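You operate a simulated robot arm through the tools that you are given. There is no shell and no other tool.

You are at the controls of a simulated two-armed robot. One attempt, no reset.

Task
Cure the milky tube on rack 1 for 20 more minutes.
Fine: uncover the sight glass before the start; one run, heat dial left as set; wait for DONE, cover the glass again and switch the power off; keep the doors shut; leave the other tubes.
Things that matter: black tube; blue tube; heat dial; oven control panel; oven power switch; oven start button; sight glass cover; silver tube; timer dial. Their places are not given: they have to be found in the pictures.

It is judged by the outcome, as a careful person would: the job done as asked, and still so three seconds after it is handed in. It fails if anything else is knocked over, pushed out of place, dropped, spilled or broken. Lids that push on must go on centred and level and be pressed home; caps that screw on are set level and turned clockwise until they are tight.

Robot
Two 6-joint arms with two-finger parallel grippers on one trunk that stands fixed in place. Base frame: the origin is at the foot of the trunk, x ahead of it, y to its left, z up. Units: mm, rad, N and s.
The left shoulder is at [280, 185, 1180], the right one opposite. With the tool pointing down near the work surface each hand reaches from about 200 to 740 mm from the base axis, measured 20 degrees to its own side. Payload 1.57 kg a hand.
The tool frame of a hand sits at the grasp point between the pads (the TCP): z along the fingers, y along the line on which they close. The tips reach 30 mm beyond it. Largest opening 80 mm; finger width 17, thickness 12; the body of the gripper, 40 by 82 mm, starts 80 mm behind the TCP.
Orientation is that of the tool frame in the base frame, as a unit quaternion [w, x, y, z]. With the fingers straight down and closing along the base's y, the tool's x points along the base's -x, its y along +y and its z along -z.

Tools
- The arms move only by the tool arm_command. It takes "left_steps", "right_steps" or both (then of equal length, played together; a hand with none holds still); each is a list of rows, each a list of 7 numbers: the turn, a rotation vector about the tool's x, y, z in rad, then the shift along the tool's x, y, z in mm, then the opening in per cent of the stroke, from 0 (shut) to 100 (fully open). In form: [[rx, ry, rz, tx, ty, tz, grip], ...]. A call has 1 to 20 rows; each row is the pose to reach, as a shift and turn from the pose commanded when the call began, along the tool's axes at that moment. Each row takes 0.2 s and may step no farther than 50 mm and 0.15 rad from the row before; otherwise, or with a gripper value out of range, the whole call is refused. Where a pose cannot be reached the arm comes as near as it can. A force on the tool above 50 N (or 10 N above the force at the start of the call, whichever is more), or a blocked arm, ends the call early, and 0.2 s more pass. Each finger travels about 153 mm/s and halts on what it meets, pressing with about 27 N; the grip force reading is that of the motor and also rises with nothing between the fingers. The clock runs only during rows and for 0.2 s after the last one: add rows that repeat a pose to give the fingers time. It gives the time, the measured TCP pose, the force on the tool (base axes), the opening and the grip force at its end, in the units of the frame above (readings bear some noise), with the torque about the TCP (base axes, N m) and any sound that the robot's microphone picked up, and new pictures: "views" is both (left out), scene, wrist or none (wrist: the cameras of the hands that moved).
- Cameras (640 x 400 px; columns grow to the right, rows downward): "scene" is now at [214.7, 63.1, 1630.2]; the picture's right is [0.76, -0.65, 0.00], its down [-0.43, -0.50, -0.75] and it looks along [0.49, 0.57, -0.66] (base axes); focal length 307 px, centre (320, 200). "left" rides on the left gripper at [72, 7, -122] in its tool frame; the picture's right is [-0.09, 1.00, 0.00], its down [-0.84, -0.08, -0.54] and it looks along [-0.54, -0.05, 0.84] (tool axes); focal length 238 px, centre (320, 200). "right" rides on the right gripper at [72, -7, -122] in its tool frame; the picture's right is [0.09, 1.00, 0.00], its down [-0.84, 0.08, -0.54] and it looks along [-0.54, 0.05, 0.84] (tool axes); focal length 238 px, centre (320, 200).
- lift_body(by): slides the trunk up (or, below 0, down) by that many mm; the arms and the scene camera ride with it, the base frame stays. It gives what a move gives, with no picture.
- turn_head(pan, tilt): turns the head with the scene camera to pan (to the left, within 1.501 rad either way) and tilt (down, from -0.506 to 1.204), counted from straight ahead of the robot. It gives what a move gives, and a new picture of the scene camera.
- pixel_to_xyz(camera, pixels): for up to 12 pixels [column, row] of the newest picture of that camera ("zoom" is the newest enlarged one), the place [x, y, z] in the base frame of the surface seen there, good to about 2 mm. The clock stands still meanwhile.
- enlarge(camera, box): a new picture of the part [left, top, right, bottom] of that camera's present view, enlarged. The clock stands still meanwhile.
- close_job(): hands the job in; it is judged then, once.

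Open the grippers and draw the arms clear of the work before you hand the job in, unless the task says otherwise.

The tools are called after "Emit:" by a JSON object that holds its "method" and its "body". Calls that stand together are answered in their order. arm_command: Moves the arms, as the interface text tells. Its arguments: {"type":"object","properties":{"left_steps":{"type":"array"},"right_steps":{"type":"array"},"views":{"type":"string","enum":["both","scene","wrist","none"]}},"required":[]} The other tools are called the same way: lift_body (by) moves the trunk up or down; turn_head (pan, tilt) turns the head that bears the scene camera; pixel_to_xyz (camera, pixels) gives the place of the surface under pixels of a picture; enlarge (camera, box) takes an enlarged picture of a part of a camera's view; close_job () hands the job in.

At the start:

```text
time_s: 0.0
left_eef_pos: [335.8, 508.7, 1348.6]
left_tcp_rot: [0.0, 0.0, 1.0, 0.0]
left_wrist_force: [-0.4, -1.1, -0.4]
left_torque: [-0.01, 0.0, 0.03]
left_finger_gap: 79.8
left_gripper_force: 0.0
right_eef_pos: [494.1, 72.7, 1369.9]
right_tcp_rot: [0.0, 0.0, 1.0, 0.0]
right_wrist_force: [1.6, 0.4, 0.3]
right_torque: [0.01, -0.03, -0.04]
right_finger_gap: 80.0
right_gripper_force: 0.0
trunk travel left (down, up): [-875.0, 115.0]
head pan, tilt (commanded): [0.857, 0.724]
```

scene: 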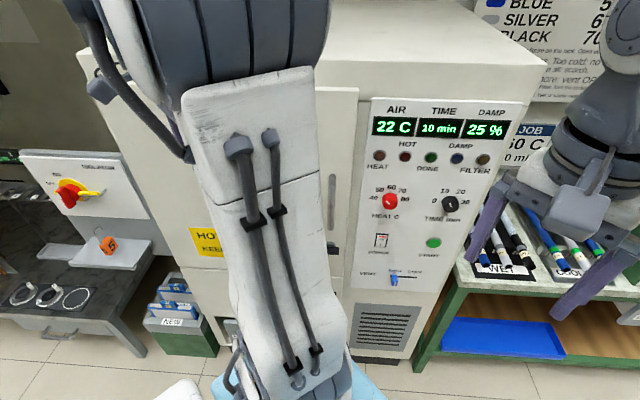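
right: 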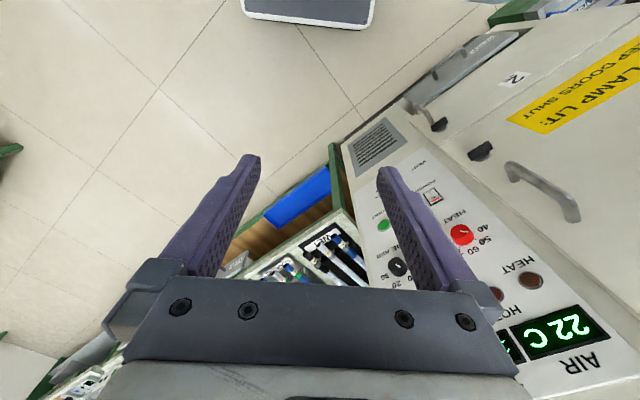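
left: 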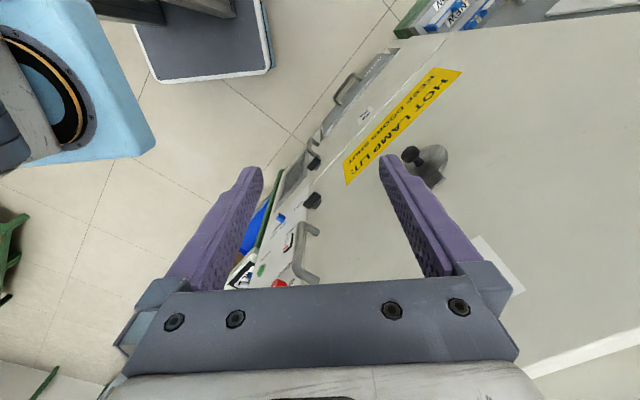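

The scene picture shows an oven with a control panel at (440,190), a chart at upper right, and the arm blocking part of the oven front. I enlarge the panel and the chart to read them.

Emit:
{"method": "enlarge", "body": {"camera": "scene", "box": [340, 90, 540, 300]}}

Emit:
{"method": "enlarge", "body": {"camera": "scene", "box": [440, 0, 640, 180]}}

Emit:
{"method": "enlarge", "body": {"camera": "left", "box": [220, 40, 520, 300]}}

```text
1.90 times, centred on (440, 195) of scene
```

zoom: 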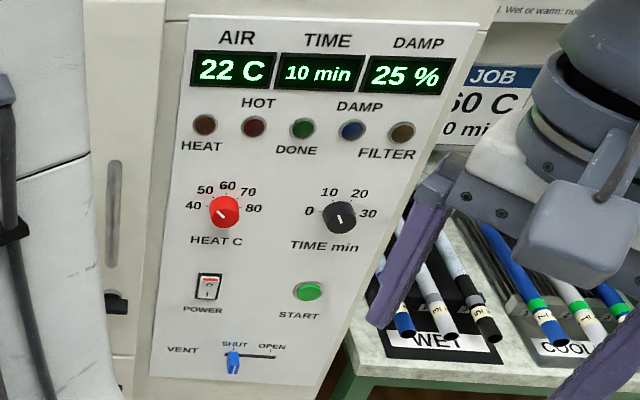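

```text
2.22 times, centred on (540, 90) of scene
```

zoom: 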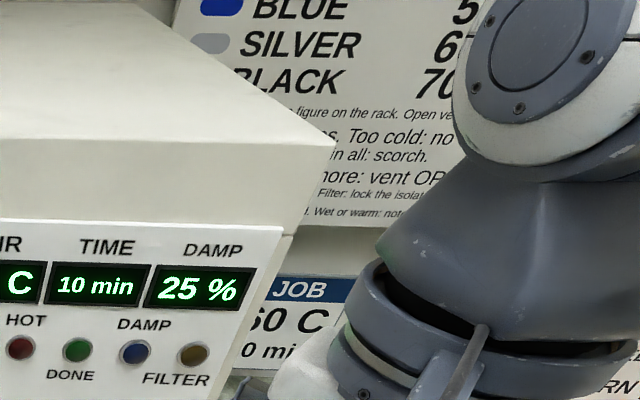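

```text
1.54 times, centred on (370, 170) of left
```

zoom: 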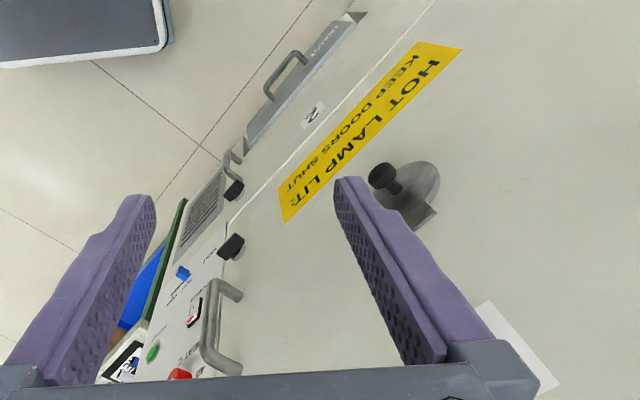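

The wall chart and job card at the right are partly hidden by the right arm. I turn the head to the right and up a little to read them.

Emit:
{"method": "turn_head", "body": {"pan": 0.45, "tilt": 0.4}}

```text
time_s: 0.9
left_eef_pos: [334.8, 508.3, 1348.9]
left_tcp_rot: [0.0, -0.001, 1.0, 0.0]
left_wrist_force: [-0.8, 0.7, -0.1]
left_torque: [-0.01, 0.01, 0.01]
left_finger_gap: 80.5
left_gripper_force: 0.0
right_eef_pos: [495.4, 72.7, 1368.8]
right_tcp_rot: [0.0, 0.0, 1.0, 0.0]
right_wrist_force: [-0.2, 0.5, -0.2]
right_torque: [0.0, -0.01, 0.0]
right_finger_gap: 79.8
right_gripper_force: 0.1
trunk travel left (down, up): [-875.0, 115.0]
head pan, tilt (commanded): [0.45, 0.4]
```

scene: 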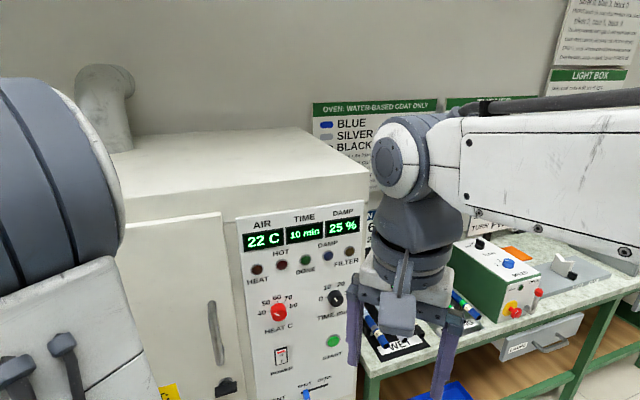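

The right arm hides the chart at (345,135). I draw the right hand back and to the right, through free air, for a clear view.

Emit:
{"method": "arm_command", "body": {"right_steps": [[0, 0, 0, 20, -40, 0, 100], [0, 0, 0, 40, -80, 0, 100], [0, 0, 0, 60, -120, 0, 100], [0, 0, 0, 80, -160, 0, 100], [0, 0, 0, 100, -200, 0, 100], [0, 0, 0, 120, -240, 0, 100], [0, 0, 0, 130, -280, 0, 100], [0, 0, 0, 140, -320, 0, 100]], "views": "scene"}}

```text
time_s: 2.7
left_eef_pos: [335.2, 508.0, 1349.2]
left_tcp_rot: [-0.001, 0.0, 1.0, 0.001]
left_wrist_force: [-0.3, 0.1, 0.3]
left_torque: [0.0, -0.02, 0.0]
left_finger_gap: 79.7
left_gripper_force: 0.1
right_eef_pos: [454.6, -328.2, 1359.8]
right_tcp_rot: [-0.001, -0.003, 1.0, 0.001]
right_wrist_force: [-1.3, -1.0, 0.3]
right_torque: [0.19, -0.12, -0.02]
right_finger_gap: 79.9
right_gripper_force: 0.1
right hand out of reach, approached as far as the arm can: row 3, 4, 5, 6, 7, 8
trunk travel left (down, up): [-875.0, 115.0]
head pan, tilt (commanded): [0.45, 0.4]
```

scene: 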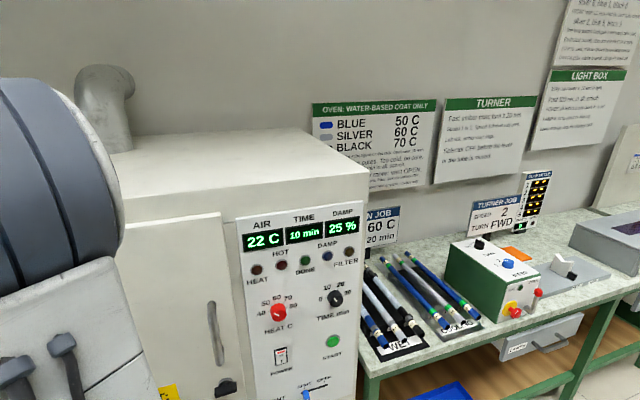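

Now the chart (375,145), job card (383,225) and tubes are in view; I enlarge each.

Emit:
{"method": "enlarge", "body": {"camera": "scene", "box": [305, 95, 445, 195]}}

Emit:
{"method": "enlarge", "body": {"camera": "scene", "box": [350, 200, 490, 300]}}

Emit:
{"method": "enlarge", "body": {"camera": "scene", "box": [350, 250, 490, 360]}}

Emit:
{"method": "enlarge", "body": {"camera": "scene", "box": [430, 0, 640, 195]}}

Emit:
{"method": "enlarge", "body": {"camera": "scene", "box": [240, 200, 370, 400]}}

```text
4.00 times, centred on (375, 145) of scene
```

zoom: 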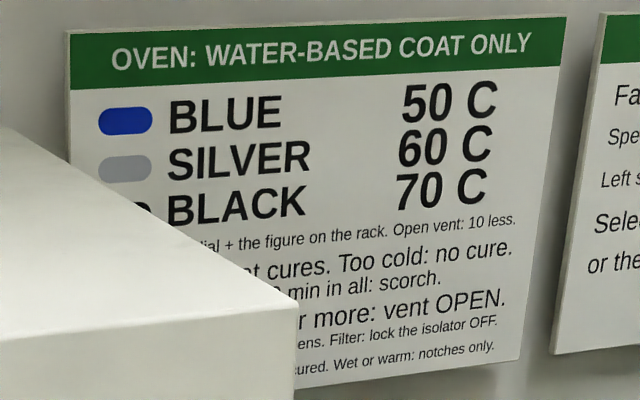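

```text
4.00 times, centred on (420, 250) of scene
```

zoom: 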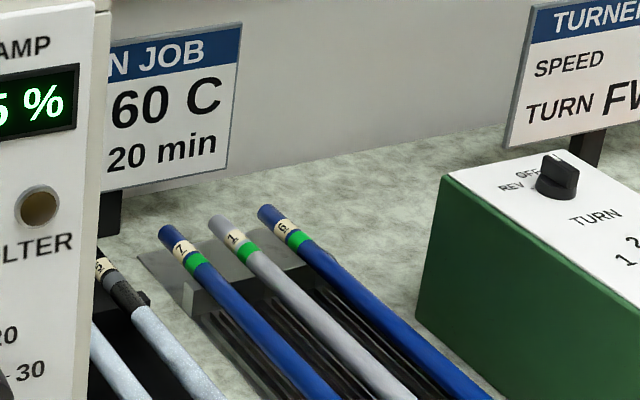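

```text
3.64 times, centred on (420, 305) of scene
```

zoom: 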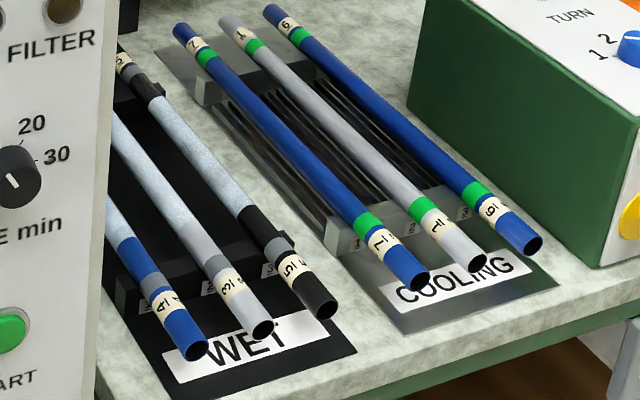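

```text
2.05 times, centred on (535, 98) of scene
```

zoom: 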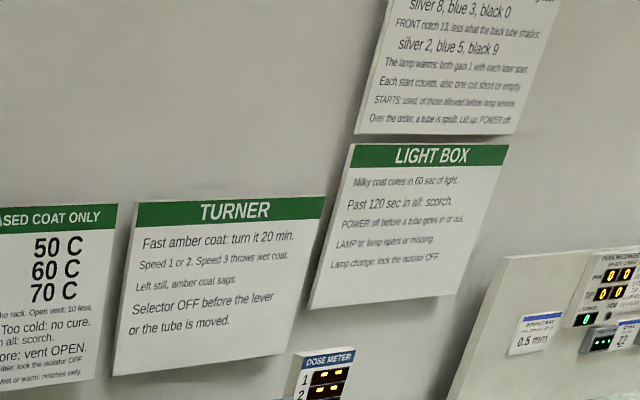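

```text
2.00 times, centred on (305, 300) of scene
```

zoom: 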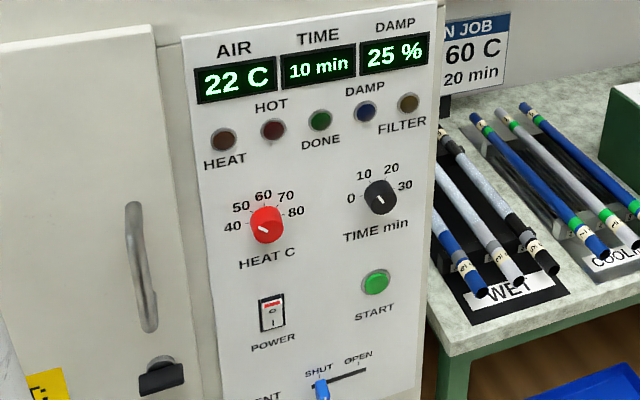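

The chart's left side is hidden by the oven's corner. I raise the trunk to see over it.

Emit:
{"method": "lift_body", "body": {"by": 115}}

Emit:
{"method": "turn_head", "body": {"pan": 0.4, "tilt": 0.4}}

```text
time_s: 4.1
left_eef_pos: [336.2, 507.6, 1463.9]
left_tcp_rot: [-0.001, -0.001, 1.0, 0.0]
left_wrist_force: [0.2, 0.0, -0.6]
left_torque: [-0.02, 0.01, 0.03]
left_finger_gap: 80.4
left_gripper_force: 0.1
right_eef_pos: [453.2, -330.2, 1473.4]
right_tcp_rot: [-0.002, 0.0, 1.0, 0.001]
right_wrist_force: [0.3, -0.4, 1.0]
right_torque: [-0.01, 0.0, -0.02]
right_finger_gap: 80.1
right_gripper_force: 0.0
trunk travel left (down, up): [-990.0, 0.0]
head pan, tilt (commanded): [0.45, 0.4]
```

```text
time_s: 4.8
left_eef_pos: [334.4, 508.1, 1464.6]
left_tcp_rot: [0.0, 0.0, 1.0, 0.001]
left_wrist_force: [0.1, 1.1, -0.4]
left_torque: [0.0, 0.02, 0.03]
left_finger_gap: 79.9
left_gripper_force: 0.1
right_eef_pos: [453.4, -329.5, 1473.4]
right_tcp_rot: [-0.001, 0.0, 1.0, 0.001]
right_wrist_force: [-0.6, 1.5, 0.0]
right_torque: [-0.03, -0.01, 0.0]
right_finger_gap: 80.1
right_gripper_force: 0.1
trunk travel left (down, up): [-990.0, 0.0]
head pan, tilt (commanded): [0.4, 0.4]
```

scene: 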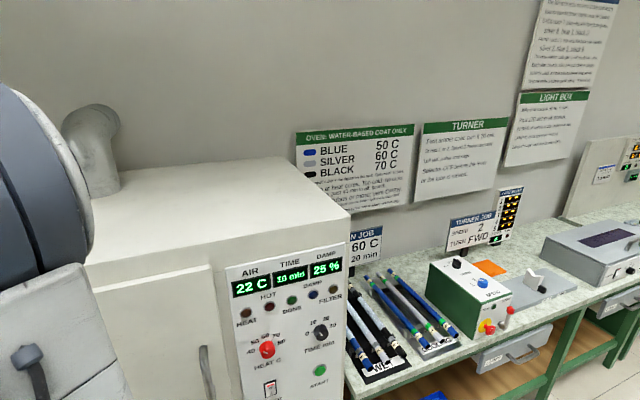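

Now more of the chart shows at (353,167); I enlarge it and the other sheets and the job card.

Emit:
{"method": "enlarge", "body": {"camera": "scene", "box": [290, 120, 420, 220]}}

Emit:
{"method": "enlarge", "body": {"camera": "scene", "box": [335, 210, 435, 280]}}

Emit:
{"method": "enlarge", "body": {"camera": "scene", "box": [500, 0, 640, 170]}}

Emit:
{"method": "enlarge", "body": {"camera": "scene", "box": [220, 250, 350, 400]}}

```text
4.00 times, centred on (355, 170) of scene
```

zoom: 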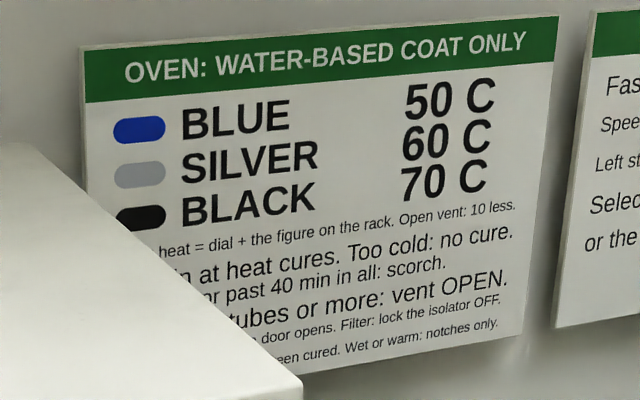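

```text
5.71 times, centred on (385, 245) of scene
```

zoom: 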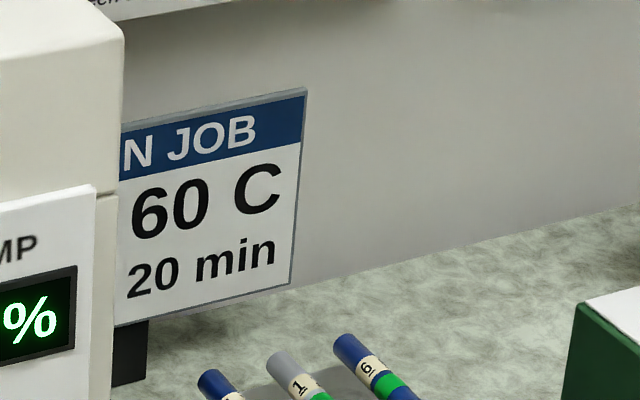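

```text
2.35 times, centred on (570, 85) of scene
```

zoom: 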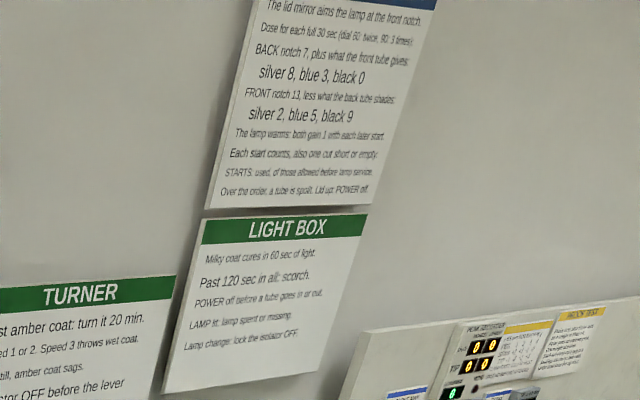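

```text
2.67 times, centred on (285, 325) of scene
```

zoom: 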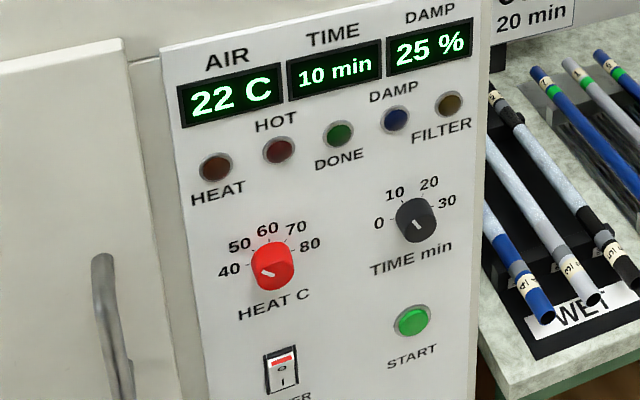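

I now look left, at the left part of the oven and the isolator, to map the rest.

Emit:
{"method": "turn_head", "body": {"pan": 1.1, "tilt": 0.7}}

```text
time_s: 5.8
left_eef_pos: [334.5, 508.9, 1463.6]
left_tcp_rot: [-0.001, 0.0, 1.0, 0.0]
left_wrist_force: [0.3, 0.3, -0.2]
left_torque: [0.02, -0.01, -0.02]
left_finger_gap: 80.1
left_gripper_force: 0.1
right_eef_pos: [453.9, -329.9, 1473.2]
right_tcp_rot: [-0.001, 0.001, 1.0, 0.001]
right_wrist_force: [0.5, 0.6, 0.9]
right_torque: [0.0, -0.02, -0.02]
right_finger_gap: 80.0
right_gripper_force: 0.0
trunk travel left (down, up): [-990.0, 0.0]
head pan, tilt (commanded): [1.1, 0.7]
```

scene: 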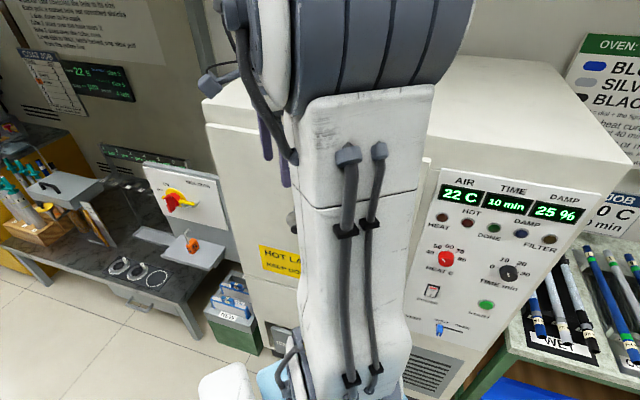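

I take the places of points on the oven front and panel to learn its pose: panel corners, dials, power switch, start button, vent, door edge, yellow label.

Emit:
{"method": "pixel_to_xyz", "body": {"camera": "scene", "pixels": [[440, 180], [565, 215], [446, 258], [508, 272], [432, 292], [486, 305], [439, 325], [280, 262], [250, 200], [520, 100], [600, 160], [230, 110]]}}

Emit:
{"method": "enlarge", "body": {"camera": "scene", "box": [0, 0, 300, 340]}}

Emit:
{"method": "enlarge", "body": {"camera": "scene", "box": [570, 30, 640, 200]}}

```text
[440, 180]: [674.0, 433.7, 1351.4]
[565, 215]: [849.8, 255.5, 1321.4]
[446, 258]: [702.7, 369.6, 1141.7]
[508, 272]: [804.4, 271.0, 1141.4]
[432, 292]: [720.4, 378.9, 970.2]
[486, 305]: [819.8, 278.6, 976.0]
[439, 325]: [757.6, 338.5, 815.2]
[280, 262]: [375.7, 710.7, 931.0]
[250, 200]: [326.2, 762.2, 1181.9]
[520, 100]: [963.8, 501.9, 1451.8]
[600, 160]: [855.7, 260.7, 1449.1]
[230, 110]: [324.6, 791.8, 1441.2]
```

```text
1.18 times, centred on (150, 170) of scene
```

zoom: 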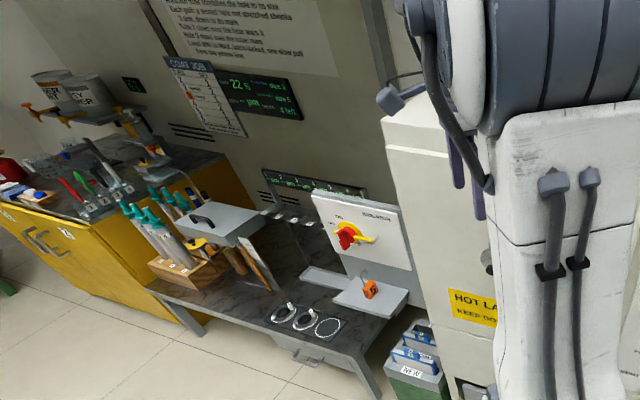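

```text
2.35 times, centred on (605, 115) of scene
```

zoom: 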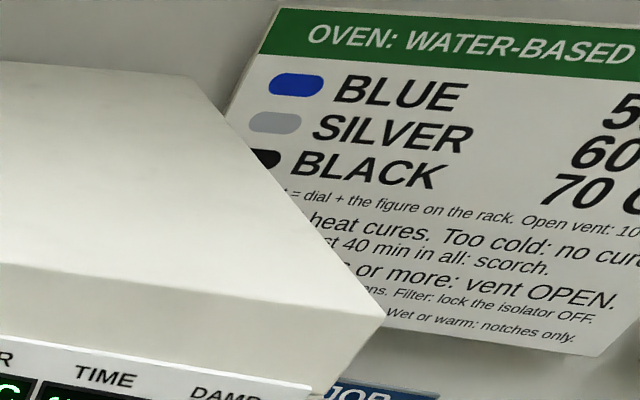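

I query the left camera's picture for the round cover and knob at about (412,155)/(432,170), and the door numbers.

Emit:
{"method": "pixel_to_xyz", "body": {"camera": "left", "pixels": [[412, 155], [435, 165], [430, 180], [350, 165], [360, 115], [313, 200], [500, 265], [305, 250], [395, 95], [340, 90]]}}

Emit:
{"method": "enlarge", "body": {"camera": "left", "box": [280, 60, 480, 220]}}

```text
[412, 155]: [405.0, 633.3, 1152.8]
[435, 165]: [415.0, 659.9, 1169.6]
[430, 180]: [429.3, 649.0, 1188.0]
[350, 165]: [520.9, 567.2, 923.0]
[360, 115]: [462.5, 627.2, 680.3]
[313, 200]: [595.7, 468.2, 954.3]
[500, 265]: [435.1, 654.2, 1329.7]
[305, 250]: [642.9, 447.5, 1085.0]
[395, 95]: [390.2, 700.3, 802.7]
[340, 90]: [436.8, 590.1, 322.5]
```

```text
2.50 times, centred on (380, 140) of left
```

zoom: 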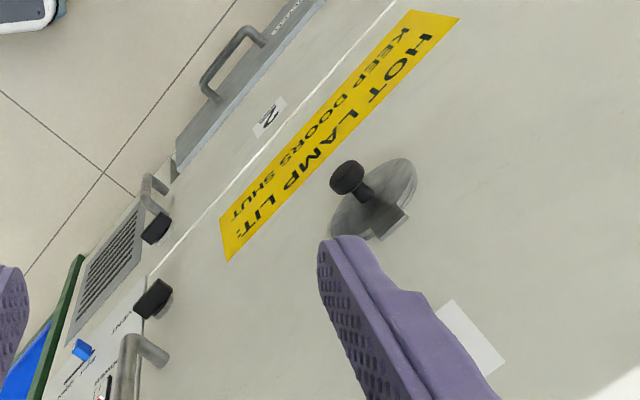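

The round cover with a knob sits on the door near (405,633,1153). Before going there I check where the chart is, so the left camera can read its hidden lower left part.

Emit:
{"method": "pixel_to_xyz", "body": {"camera": "scene", "pixels": [[582, 95], [620, 50], [630, 105], [520, 70], [440, 60]]}}

```text
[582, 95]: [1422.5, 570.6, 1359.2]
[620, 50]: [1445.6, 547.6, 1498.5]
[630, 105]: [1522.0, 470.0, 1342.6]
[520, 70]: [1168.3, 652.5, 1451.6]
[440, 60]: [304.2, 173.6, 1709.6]
```

The chart sits at about (1420,570,1360), hidden from the head by the oven's right front edge. I bring the right hand round to about (700,100,1400), turned 45 degrees and pitched so its camera looks level past the oven's right side.

Emit:
{"method": "arm_command", "body": {"right_steps": [[-0.035, -0.0856, -0.0653, -22.3, 39, 6.6, 100], [-0.071, -0.171, -0.1305, -44.5, 78, 13.3, 100], [-0.106, -0.257, -0.196, -66.8, 117, 19.9, 100], [-0.142, -0.342, -0.261, -89.1, 156, 26.5, 100], [-0.177, -0.428, -0.326, -111.4, 195, 33.2, 100], [-0.213, -0.5135, -0.392, -133.6, 234, 39.8, 100], [-0.248, -0.599, -0.457, -155.9, 273, 46.5, 100], [-0.284, -0.685, -0.522, -178.2, 312, 53.1, 100], [-0.319, -0.77, -0.587, -200.5, 351, 59.7, 100], [-0.3545, -0.856, -0.653, -222.7, 390, 66.4, 100], [-0.39, -0.9415, -0.718, -245, 429, 73, 100], [-0.39, -0.9415, -0.718, -245, 429, 73, 100]], "views": "both"}}

```text
time_s: 8.4
left_eef_pos: [336.0, 508.2, 1464.1]
left_tcp_rot: [0.0, 0.0, 1.0, 0.0]
left_wrist_force: [-0.2, -0.3, 0.1]
left_torque: [-0.03, 0.03, -0.02]
left_finger_gap: 80.0
left_gripper_force: 0.0
right_eef_pos: [697.7, 101.8, 1399.9]
right_tcp_rot: [0.441, -0.336, 0.812, 0.184]
right_wrist_force: [-0.7, 0.6, -0.1]
right_torque: [0.02, 0.01, -0.03]
right_finger_gap: 80.0
right_gripper_force: 0.1
right hand out of reach, approached as far as the arm can: row 1, 2, 3, 4, 5
trunk travel left (down, up): [-990.0, 0.0]
head pan, tilt (commanded): [1.1, 0.7]
```

scene: 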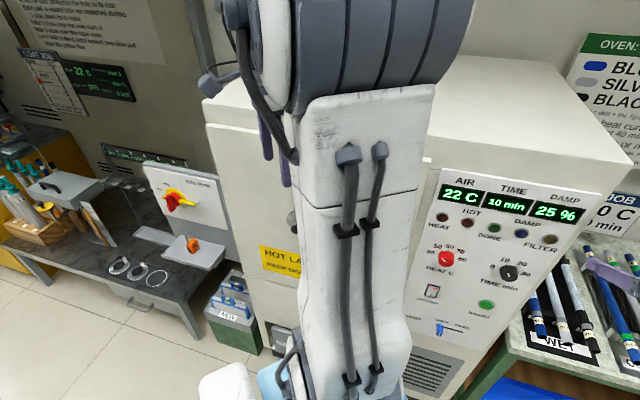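
right: 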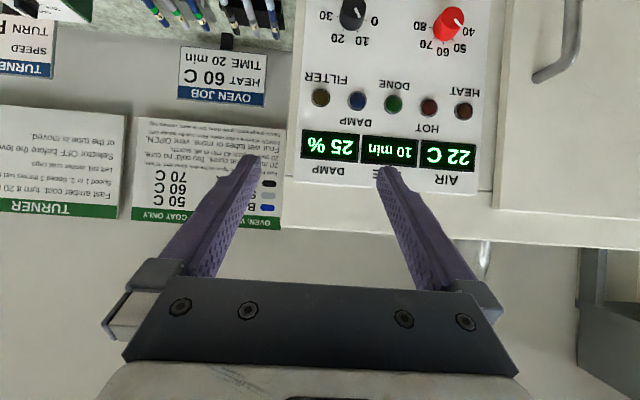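

The right camera (picture upside down) now shows the full chart at (210,170) and the job card at (222,75). I enlarge them and the panel.

Emit:
{"method": "enlarge", "body": {"camera": "right", "box": [130, 110, 290, 210]}}

Emit:
{"method": "enlarge", "body": {"camera": "right", "box": [170, 30, 290, 120]}}

Emit:
{"method": "enlarge", "body": {"camera": "right", "box": [290, 0, 490, 130]}}

```text
4.00 times, centred on (210, 160) of right
```

zoom: 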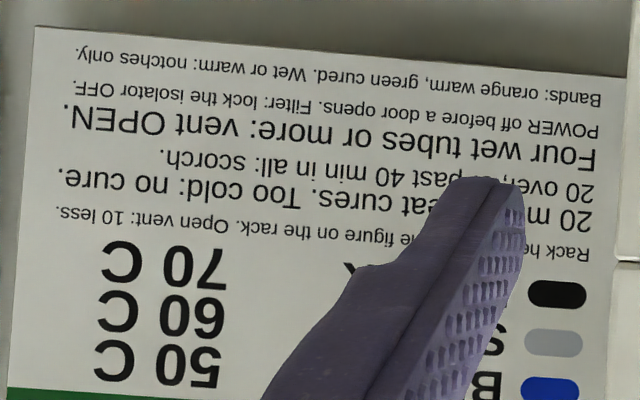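

```text
4.44 times, centred on (230, 75) of right
```

zoom: 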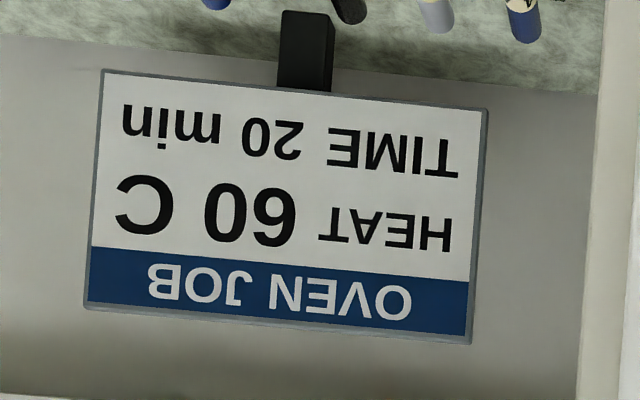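

```text
3.08 times, centred on (390, 65) of right
```

zoom: 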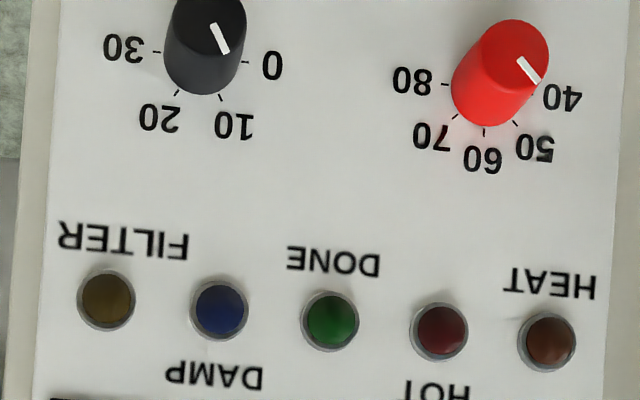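

The chart is readable: rack heat = dial + rack figure (open vent 10 less), 20 min at heat cures, past 40 min scorches, four wet tubes or more: vent OPEN. Before lowering the trunk I check the places of the tubes and bench below the right hand.

Emit:
{"method": "pixel_to_xyz", "body": {"camera": "scene", "pixels": [[535, 330], [565, 340], [630, 350], [510, 360], [590, 345]]}}

Emit:
{"method": "enlarge", "body": {"camera": "scene", "box": [420, 230, 540, 350]}}

```text
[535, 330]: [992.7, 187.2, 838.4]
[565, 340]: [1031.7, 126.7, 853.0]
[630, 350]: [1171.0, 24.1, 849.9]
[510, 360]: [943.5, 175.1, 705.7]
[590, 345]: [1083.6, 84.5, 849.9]
```

```text
3.33 times, centred on (480, 290) of scene
```

zoom: 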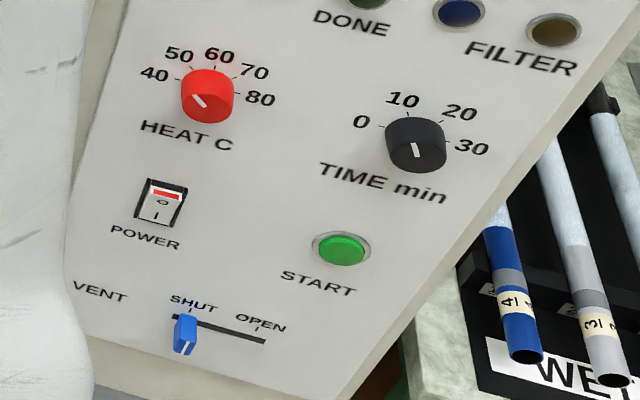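

The bench lies well beyond the right hand, so lowering is safe. I lower the trunk 200 mm so the arms sit better for the panel and door.

Emit:
{"method": "lift_body", "body": {"by": -200}}

Emit:
{"method": "enlarge", "body": {"camera": "right", "box": [0, 0, 640, 400]}}

```text
time_s: 10.6
left_eef_pos: [336.7, 507.9, 1264.1]
left_tcp_rot: [0.0, 0.001, 1.0, 0.0]
left_wrist_force: [-1.0, -0.7, -0.6]
left_torque: [0.03, -0.03, 0.02]
left_finger_gap: 79.9
left_gripper_force: 0.0
right_eef_pos: [697.1, 99.4, 1201.2]
right_tcp_rot: [0.44, -0.335, 0.812, 0.184]
right_wrist_force: [-0.7, -0.5, -0.5]
right_torque: [0.02, -0.01, -0.01]
right_finger_gap: 80.1
right_gripper_force: 0.1
trunk travel left (down, up): [-790.0, 200.0]
head pan, tilt (commanded): [1.1, 0.7]
```

```text
1.00 times, centred on (320, 200) of right (not enlarged: the box is as wide or as high as the picture)
```

zoom: 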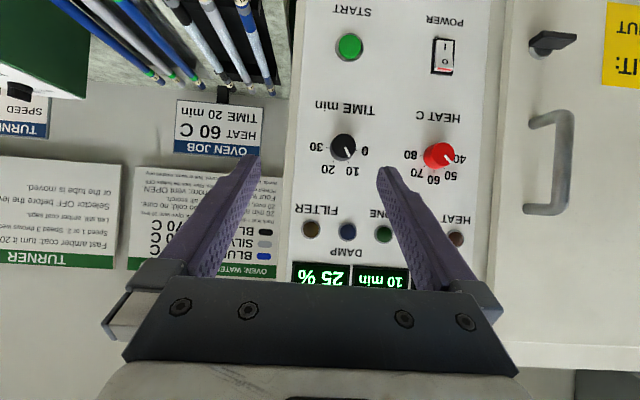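

I enlarge the dials and switch from this straight-on view (picture upside down).

Emit:
{"method": "enlarge", "body": {"camera": "right", "box": [300, 90, 480, 200]}}

Emit:
{"method": "enlarge", "body": {"camera": "right", "box": [310, 0, 490, 90]}}

Emit:
{"method": "pixel_to_xyz", "body": {"camera": "right", "pixels": [[342, 147], [437, 155], [349, 46], [443, 55], [443, 42], [443, 68], [330, 130], [400, 100], [360, 152], [455, 165]]}}

```text
3.56 times, centred on (390, 145) of right
```

zoom: 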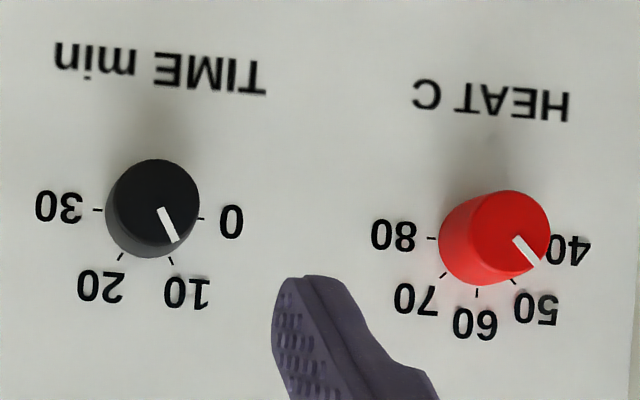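

```text
3.56 times, centred on (400, 45) of right
```

zoom: 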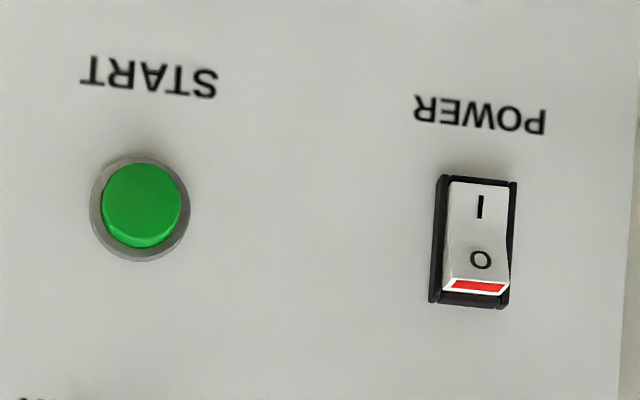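

```text
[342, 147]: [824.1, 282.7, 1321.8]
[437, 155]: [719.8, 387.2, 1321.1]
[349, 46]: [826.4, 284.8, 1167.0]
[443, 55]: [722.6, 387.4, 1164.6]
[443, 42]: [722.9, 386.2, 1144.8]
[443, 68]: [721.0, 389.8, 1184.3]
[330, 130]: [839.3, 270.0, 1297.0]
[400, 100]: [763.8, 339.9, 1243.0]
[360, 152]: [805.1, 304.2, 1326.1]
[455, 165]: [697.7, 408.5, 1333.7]
```

The time pointer sits at 10 and heat at about 50; the power rocker's O (upper) end stands out with its red edge showing, so it is ON. I take exact places from the newest enlarged picture, then one of the dials.

Emit:
{"method": "pixel_to_xyz", "body": {"camera": "zoom", "pixels": [[140, 205], [145, 252], [480, 190], [480, 215], [480, 240], [478, 262], [474, 286], [472, 295], [300, 200], [300, 100]]}}

Emit:
{"method": "enlarge", "body": {"camera": "right", "box": [300, 90, 480, 200]}}

Emit:
{"method": "pixel_to_xyz", "body": {"camera": "zoom", "pixels": [[155, 195], [158, 205], [178, 243], [120, 240], [109, 205], [198, 190], [510, 225], [512, 240], [541, 265], [450, 240], [60, 300], [330, 200]]}}

```text
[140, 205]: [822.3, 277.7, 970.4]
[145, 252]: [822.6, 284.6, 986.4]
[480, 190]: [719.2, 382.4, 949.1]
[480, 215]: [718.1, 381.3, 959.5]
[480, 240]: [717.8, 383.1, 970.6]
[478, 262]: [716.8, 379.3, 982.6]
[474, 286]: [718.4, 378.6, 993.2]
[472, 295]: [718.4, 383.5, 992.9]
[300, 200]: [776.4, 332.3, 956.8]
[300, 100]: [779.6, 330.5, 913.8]
```

```text
3.56 times, centred on (390, 145) of right
```

zoom: 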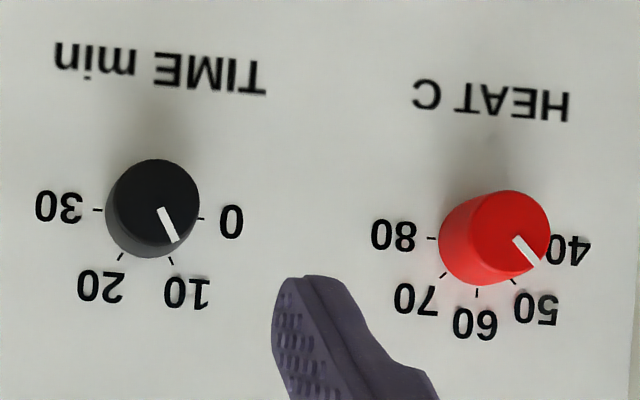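

```text
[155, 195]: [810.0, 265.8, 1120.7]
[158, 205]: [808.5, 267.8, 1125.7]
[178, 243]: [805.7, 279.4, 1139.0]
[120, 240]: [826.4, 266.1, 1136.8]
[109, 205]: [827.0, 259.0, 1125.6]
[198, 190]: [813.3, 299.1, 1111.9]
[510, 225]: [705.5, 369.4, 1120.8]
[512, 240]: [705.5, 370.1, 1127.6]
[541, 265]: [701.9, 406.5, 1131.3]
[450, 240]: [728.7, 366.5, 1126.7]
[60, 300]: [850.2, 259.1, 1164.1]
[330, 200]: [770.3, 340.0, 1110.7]
```

Panel plane, dial and button places are now known (panel at x+y≈1109.5; time dial face near (809,267,1124)). Next I turn the left hand toward the sight glass cover so its camera looks level at it from about 280 mm.

Emit:
{"method": "arm_command", "body": {"left_steps": [[-0.0433, -0.1046, -0.0798, 0.9, 6, 11, 100], [-0.0867, -0.2092, -0.1596, 1.8, 12, 22, 100], [-0.13, -0.3138, -0.2393, 2.7, 18, 33, 100], [-0.1733, -0.4184, -0.3191, 3.6, 24, 44, 100], [-0.2167, -0.5231, -0.3989, 4.4, 30, 55, 100], [-0.26, -0.6277, -0.4787, 5.3, 36, 66, 100], [-0.3033, -0.7323, -0.5584, 6.2, 42, 77, 100], [-0.3467, -0.8369, -0.6382, 7.1, 48, 88, 100], [-0.39, -0.9415, -0.718, 8, 54, 99, 100], [-0.39, -0.9415, -0.718, 8, 54, 99, 100]], "views": "both"}}

```text
time_s: 12.8
left_eef_pos: [326.9, 562.4, 1164.5]
left_tcp_rot: [0.44, -0.338, 0.812, 0.183]
left_wrist_force: [0.3, -0.4, 1.1]
left_torque: [0.0, 0.0, -0.02]
left_finger_gap: 80.0
left_gripper_force: 0.0
right_eef_pos: [697.1, 99.6, 1201.0]
right_tcp_rot: [0.44, -0.336, 0.812, 0.184]
right_wrist_force: [0.1, -0.2, -0.1]
right_torque: [-0.04, -0.01, -0.02]
right_finger_gap: 79.9
right_gripper_force: 0.1
trunk travel left (down, up): [-790.0, 200.0]
head pan, tilt (commanded): [1.1, 0.7]
```

scene: 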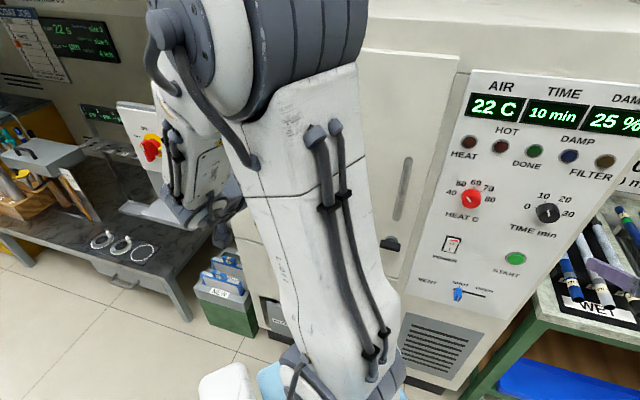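
left: 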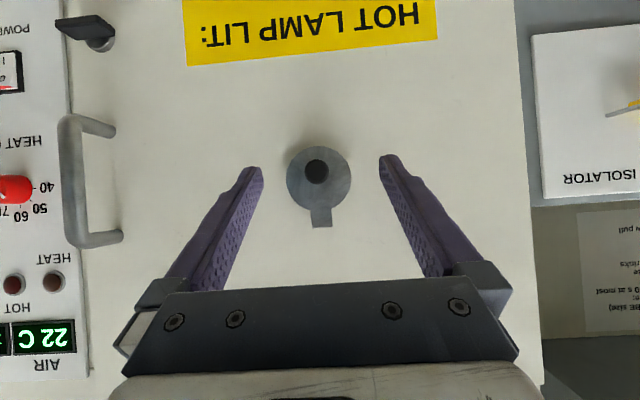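

The cover is a disc at (318,180) with a centre knob and a tab at its top (picture upside down). I enlarge it and measure it.

Emit:
{"method": "enlarge", "body": {"camera": "left", "box": [260, 130, 380, 250]}}

Emit:
{"method": "pixel_to_xyz", "body": {"camera": "left", "pixels": [[316, 171], [316, 162], [318, 190], [294, 180], [344, 180], [321, 212], [321, 222], [320, 237], [270, 120], [420, 130], [318, 152]]}}

Emit:
{"method": "enlarge", "body": {"camera": "left", "box": [0, 0, 160, 100]}}

```text
3.33 times, centred on (320, 190) of left
```

zoom: 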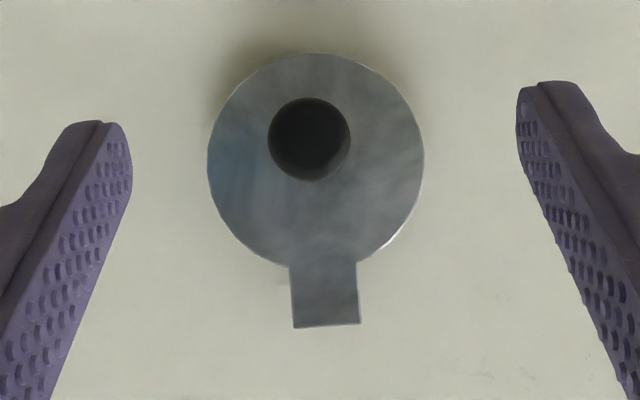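

```text
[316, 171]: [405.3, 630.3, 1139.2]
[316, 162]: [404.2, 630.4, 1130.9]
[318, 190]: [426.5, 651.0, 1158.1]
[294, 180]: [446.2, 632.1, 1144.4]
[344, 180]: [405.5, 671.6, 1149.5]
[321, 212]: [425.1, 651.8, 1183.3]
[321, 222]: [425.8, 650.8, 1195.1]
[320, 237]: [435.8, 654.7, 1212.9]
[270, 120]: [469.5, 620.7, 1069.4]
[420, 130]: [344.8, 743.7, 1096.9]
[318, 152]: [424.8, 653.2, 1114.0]
```

```text
4.00 times, centred on (80, 50) of left
```

zoom: 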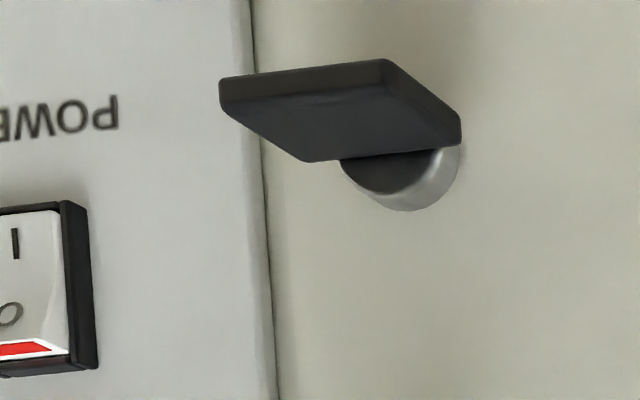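

I look closer at the tab and disc edge to understand how the cover moves (pivot, hinge or pull-off).

Emit:
{"method": "enlarge", "body": {"camera": "left", "box": [295, 195, 345, 240]}}

Emit:
{"method": "enlarge", "body": {"camera": "left", "box": [285, 140, 350, 190]}}

Emit:
{"method": "enlarge", "body": {"camera": "right", "box": [560, 0, 640, 100]}}

```text
8.89 times, centred on (320, 218) of left
```

zoom: 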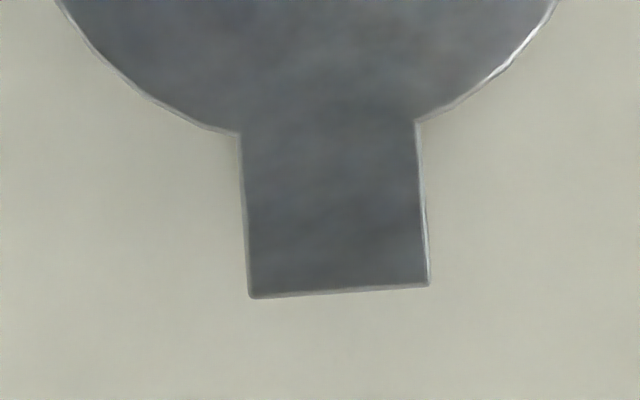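

```text
8.00 times, centred on (318, 165) of left
```

zoom: 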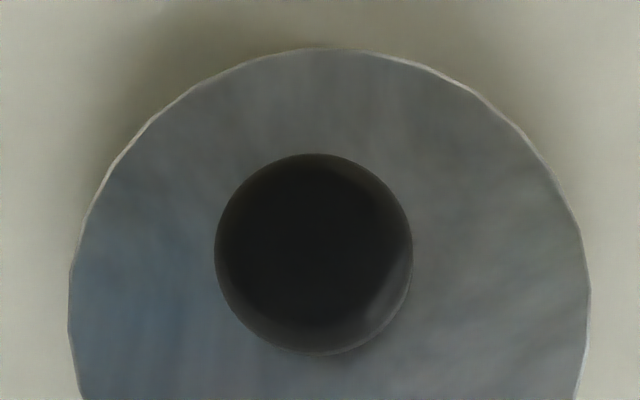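

```text
4.00 times, centred on (600, 50) of right
```

zoom: 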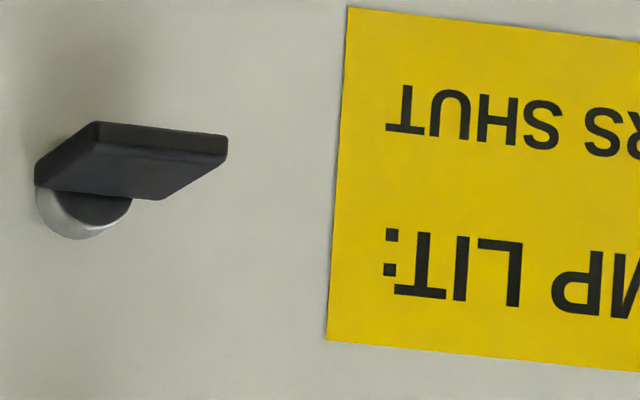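

The knob is at about n≈732 (x+y≈1035), z≈1140, disc 75 mm wide, tab on top up to z≈1203 — most likely a swing cover pivoting at the tab. I level the left hand and bring it in line 12 mm short of the knob.

Emit:
{"method": "arm_command", "body": {"left_steps": [[0, -0.1152, 0, -2.5, -1.4, 12.9, 90], [0, -0.2304, 0, -5.1, -2.8, 25.8, 80], [0, -0.3456, 0, -7.6, -4.2, 38.7, 70], [0, -0.4608, 0, -10.2, -5.6, 51.6, 70], [0, -0.576, 0, -12.7, -7, 64.5, 70], [0, -0.576, 0, -12.7, -7, 64.5, 70]], "views": "both"}}

```text
time_s: 14.2
left_eef_pos: [368.2, 622.5, 1167.8]
left_tcp_rot: [0.653, -0.271, 0.653, 0.27]
left_wrist_force: [-0.8, -0.4, 1.5]
left_torque: [0.06, -0.02, 0.02]
left_finger_gap: 56.0
left_gripper_force: 0.0
left hand out of reach, approached as far as the arm can: row 4, 5, 6
right_eef_pos: [697.7, 100.6, 1200.2]
right_tcp_rot: [0.44, -0.335, 0.813, 0.183]
right_wrist_force: [-0.8, -0.7, 0.6]
right_torque: [-0.03, -0.02, 0.02]
right_finger_gap: 80.0
right_gripper_force: 0.0
trunk travel left (down, up): [-790.0, 200.0]
head pan, tilt (commanded): [1.1, 0.7]
```

scene: 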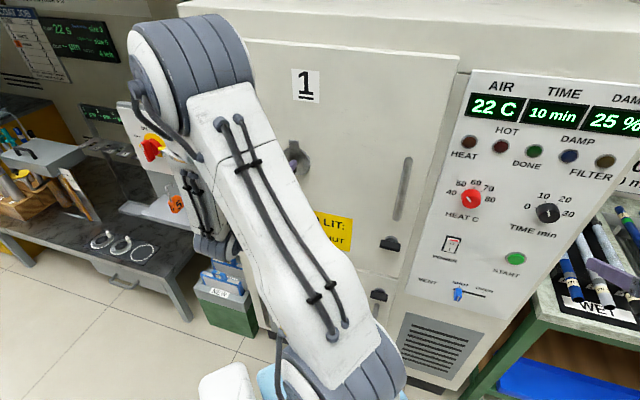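
left: 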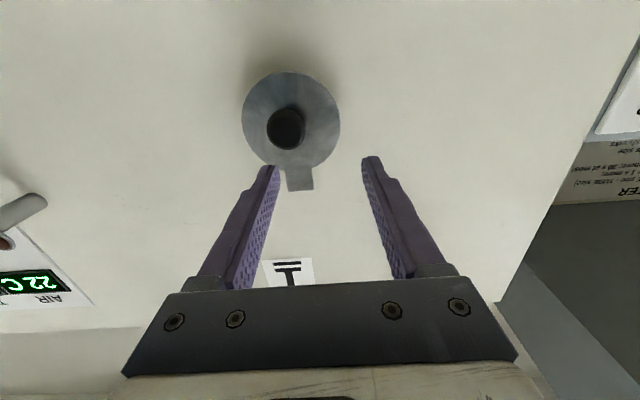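

At this trunk height the level left hand can't get low enough (it stopped at z 1168, wrist too close to the shoulder). I'll lower the trunk, but first look down to check what lies below the arms.

Emit:
{"method": "turn_head", "body": {"pan": 0.8, "tilt": 1.15}}

```text
time_s: 15.1
left_eef_pos: [368.2, 622.0, 1166.9]
left_tcp_rot: [0.653, -0.271, 0.654, 0.269]
left_wrist_force: [-0.2, -0.3, 0.4]
left_torque: [-0.01, 0.01, 0.01]
left_finger_gap: 56.0
left_gripper_force: 0.1
right_eef_pos: [697.1, 99.3, 1200.1]
right_tcp_rot: [0.44, -0.336, 0.812, 0.184]
right_wrist_force: [0.4, -0.3, 0.5]
right_torque: [0.01, -0.02, 0.01]
right_finger_gap: 80.0
right_gripper_force: 0.2
trunk travel left (down, up): [-790.0, 200.0]
head pan, tilt (commanded): [0.799, 1.15]
```

scene: 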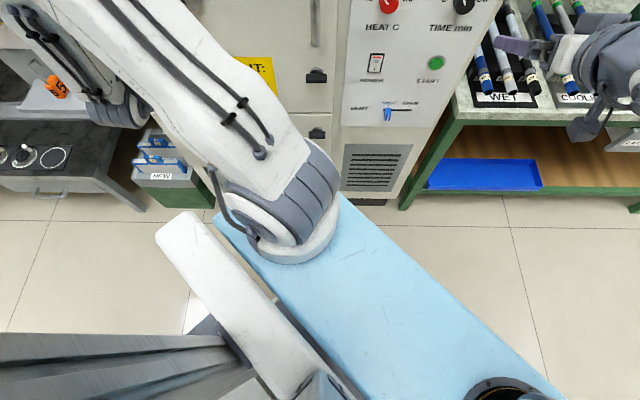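

Nothing is directly below except the desk at the left by the isolator. I check the heights of the wrist, isolator shelf and desk near (100,110) before lowering.

Emit:
{"method": "pixel_to_xyz", "body": {"camera": "scene", "pixels": [[120, 110], [140, 115], [95, 95], [55, 85], [75, 105], [70, 130], [140, 200], [50, 50], [20, 30], [80, 15], [180, 60], [150, 150]]}}

```text
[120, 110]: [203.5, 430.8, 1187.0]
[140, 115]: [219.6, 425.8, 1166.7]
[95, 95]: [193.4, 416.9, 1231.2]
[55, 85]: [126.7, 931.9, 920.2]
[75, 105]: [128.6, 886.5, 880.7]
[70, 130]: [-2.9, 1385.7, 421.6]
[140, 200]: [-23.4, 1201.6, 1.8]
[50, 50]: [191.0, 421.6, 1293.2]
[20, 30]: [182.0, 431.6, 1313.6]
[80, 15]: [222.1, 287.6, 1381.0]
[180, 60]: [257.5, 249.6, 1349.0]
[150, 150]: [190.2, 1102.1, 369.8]
```

The wrist (204,431,1187) is far from the shelf. I first draw the left hand back and up from the door, then lower the trunk.

Emit:
{"method": "arm_command", "body": {"left_steps": [[0, 0, 0, 0, 0, -30, 70], [0, 0, 0, -20, 0, -55, 70], [0, 0, 0, -55, 0, -80, 70], [0, 0, 0, -90, 0, -90, 70], [0, 0, 0, -120, 0, -90, 70]], "views": "none"}}

```text
time_s: 16.3
left_eef_pos: [344.7, 576.7, 1285.6]
left_tcp_rot: [0.653, -0.271, 0.653, 0.271]
left_wrist_force: [-0.2, -0.2, -0.2]
left_torque: [-0.02, 0.0, 0.02]
left_finger_gap: 56.0
left_gripper_force: 0.0
left hand out of reach, approached as far as the arm can: row 1, 2, 3, 4, 5
right_eef_pos: [697.9, 100.4, 1200.4]
right_tcp_rot: [0.44, -0.335, 0.812, 0.184]
right_wrist_force: [1.3, 0.1, 0.6]
right_torque: [0.0, 0.0, 0.03]
right_finger_gap: 80.3
right_gripper_force: 0.2
trunk travel left (down, up): [-790.0, 200.0]
head pan, tilt (commanded): [0.799, 1.15]
```

Left tips now stand about 90 mm clear of the door. I lower the trunk 300 mm.

Emit:
{"method": "lift_body", "body": {"by": -300}}

Emit:
{"method": "turn_head", "body": {"pan": 0.95, "tilt": 0.55}}

```text
time_s: 19.3
left_eef_pos: [343.6, 575.7, 986.8]
left_tcp_rot: [0.653, -0.271, 0.653, 0.271]
left_wrist_force: [-0.2, 0.1, 0.0]
left_torque: [-0.02, 0.03, -0.01]
left_finger_gap: 56.1
left_gripper_force: 0.0
right_eef_pos: [697.6, 100.6, 900.5]
right_tcp_rot: [0.44, -0.336, 0.812, 0.184]
right_wrist_force: [-0.4, 0.0, -0.6]
right_torque: [0.02, 0.01, -0.01]
right_finger_gap: 80.0
right_gripper_force: 0.1
trunk travel left (down, up): [-490.0, 500.0]
head pan, tilt (commanded): [0.799, 1.15]
```

```text
time_s: 20.3
left_eef_pos: [343.1, 575.6, 986.2]
left_tcp_rot: [0.653, -0.27, 0.653, 0.27]
left_wrist_force: [-0.4, -0.1, 0.8]
left_torque: [-0.03, -0.04, 0.01]
left_finger_gap: 56.0
left_gripper_force: 0.0
right_eef_pos: [698.8, 99.9, 901.2]
right_tcp_rot: [0.441, -0.336, 0.812, 0.185]
right_wrist_force: [-0.1, 0.2, -0.5]
right_torque: [0.02, -0.02, 0.02]
right_finger_gap: 79.9
right_gripper_force: 0.0
trunk travel left (down, up): [-490.0, 500.0]
head pan, tilt (commanded): [0.949, 0.55]
```

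scene: 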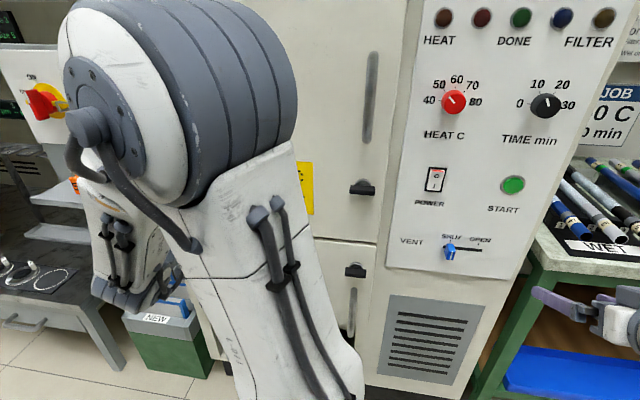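

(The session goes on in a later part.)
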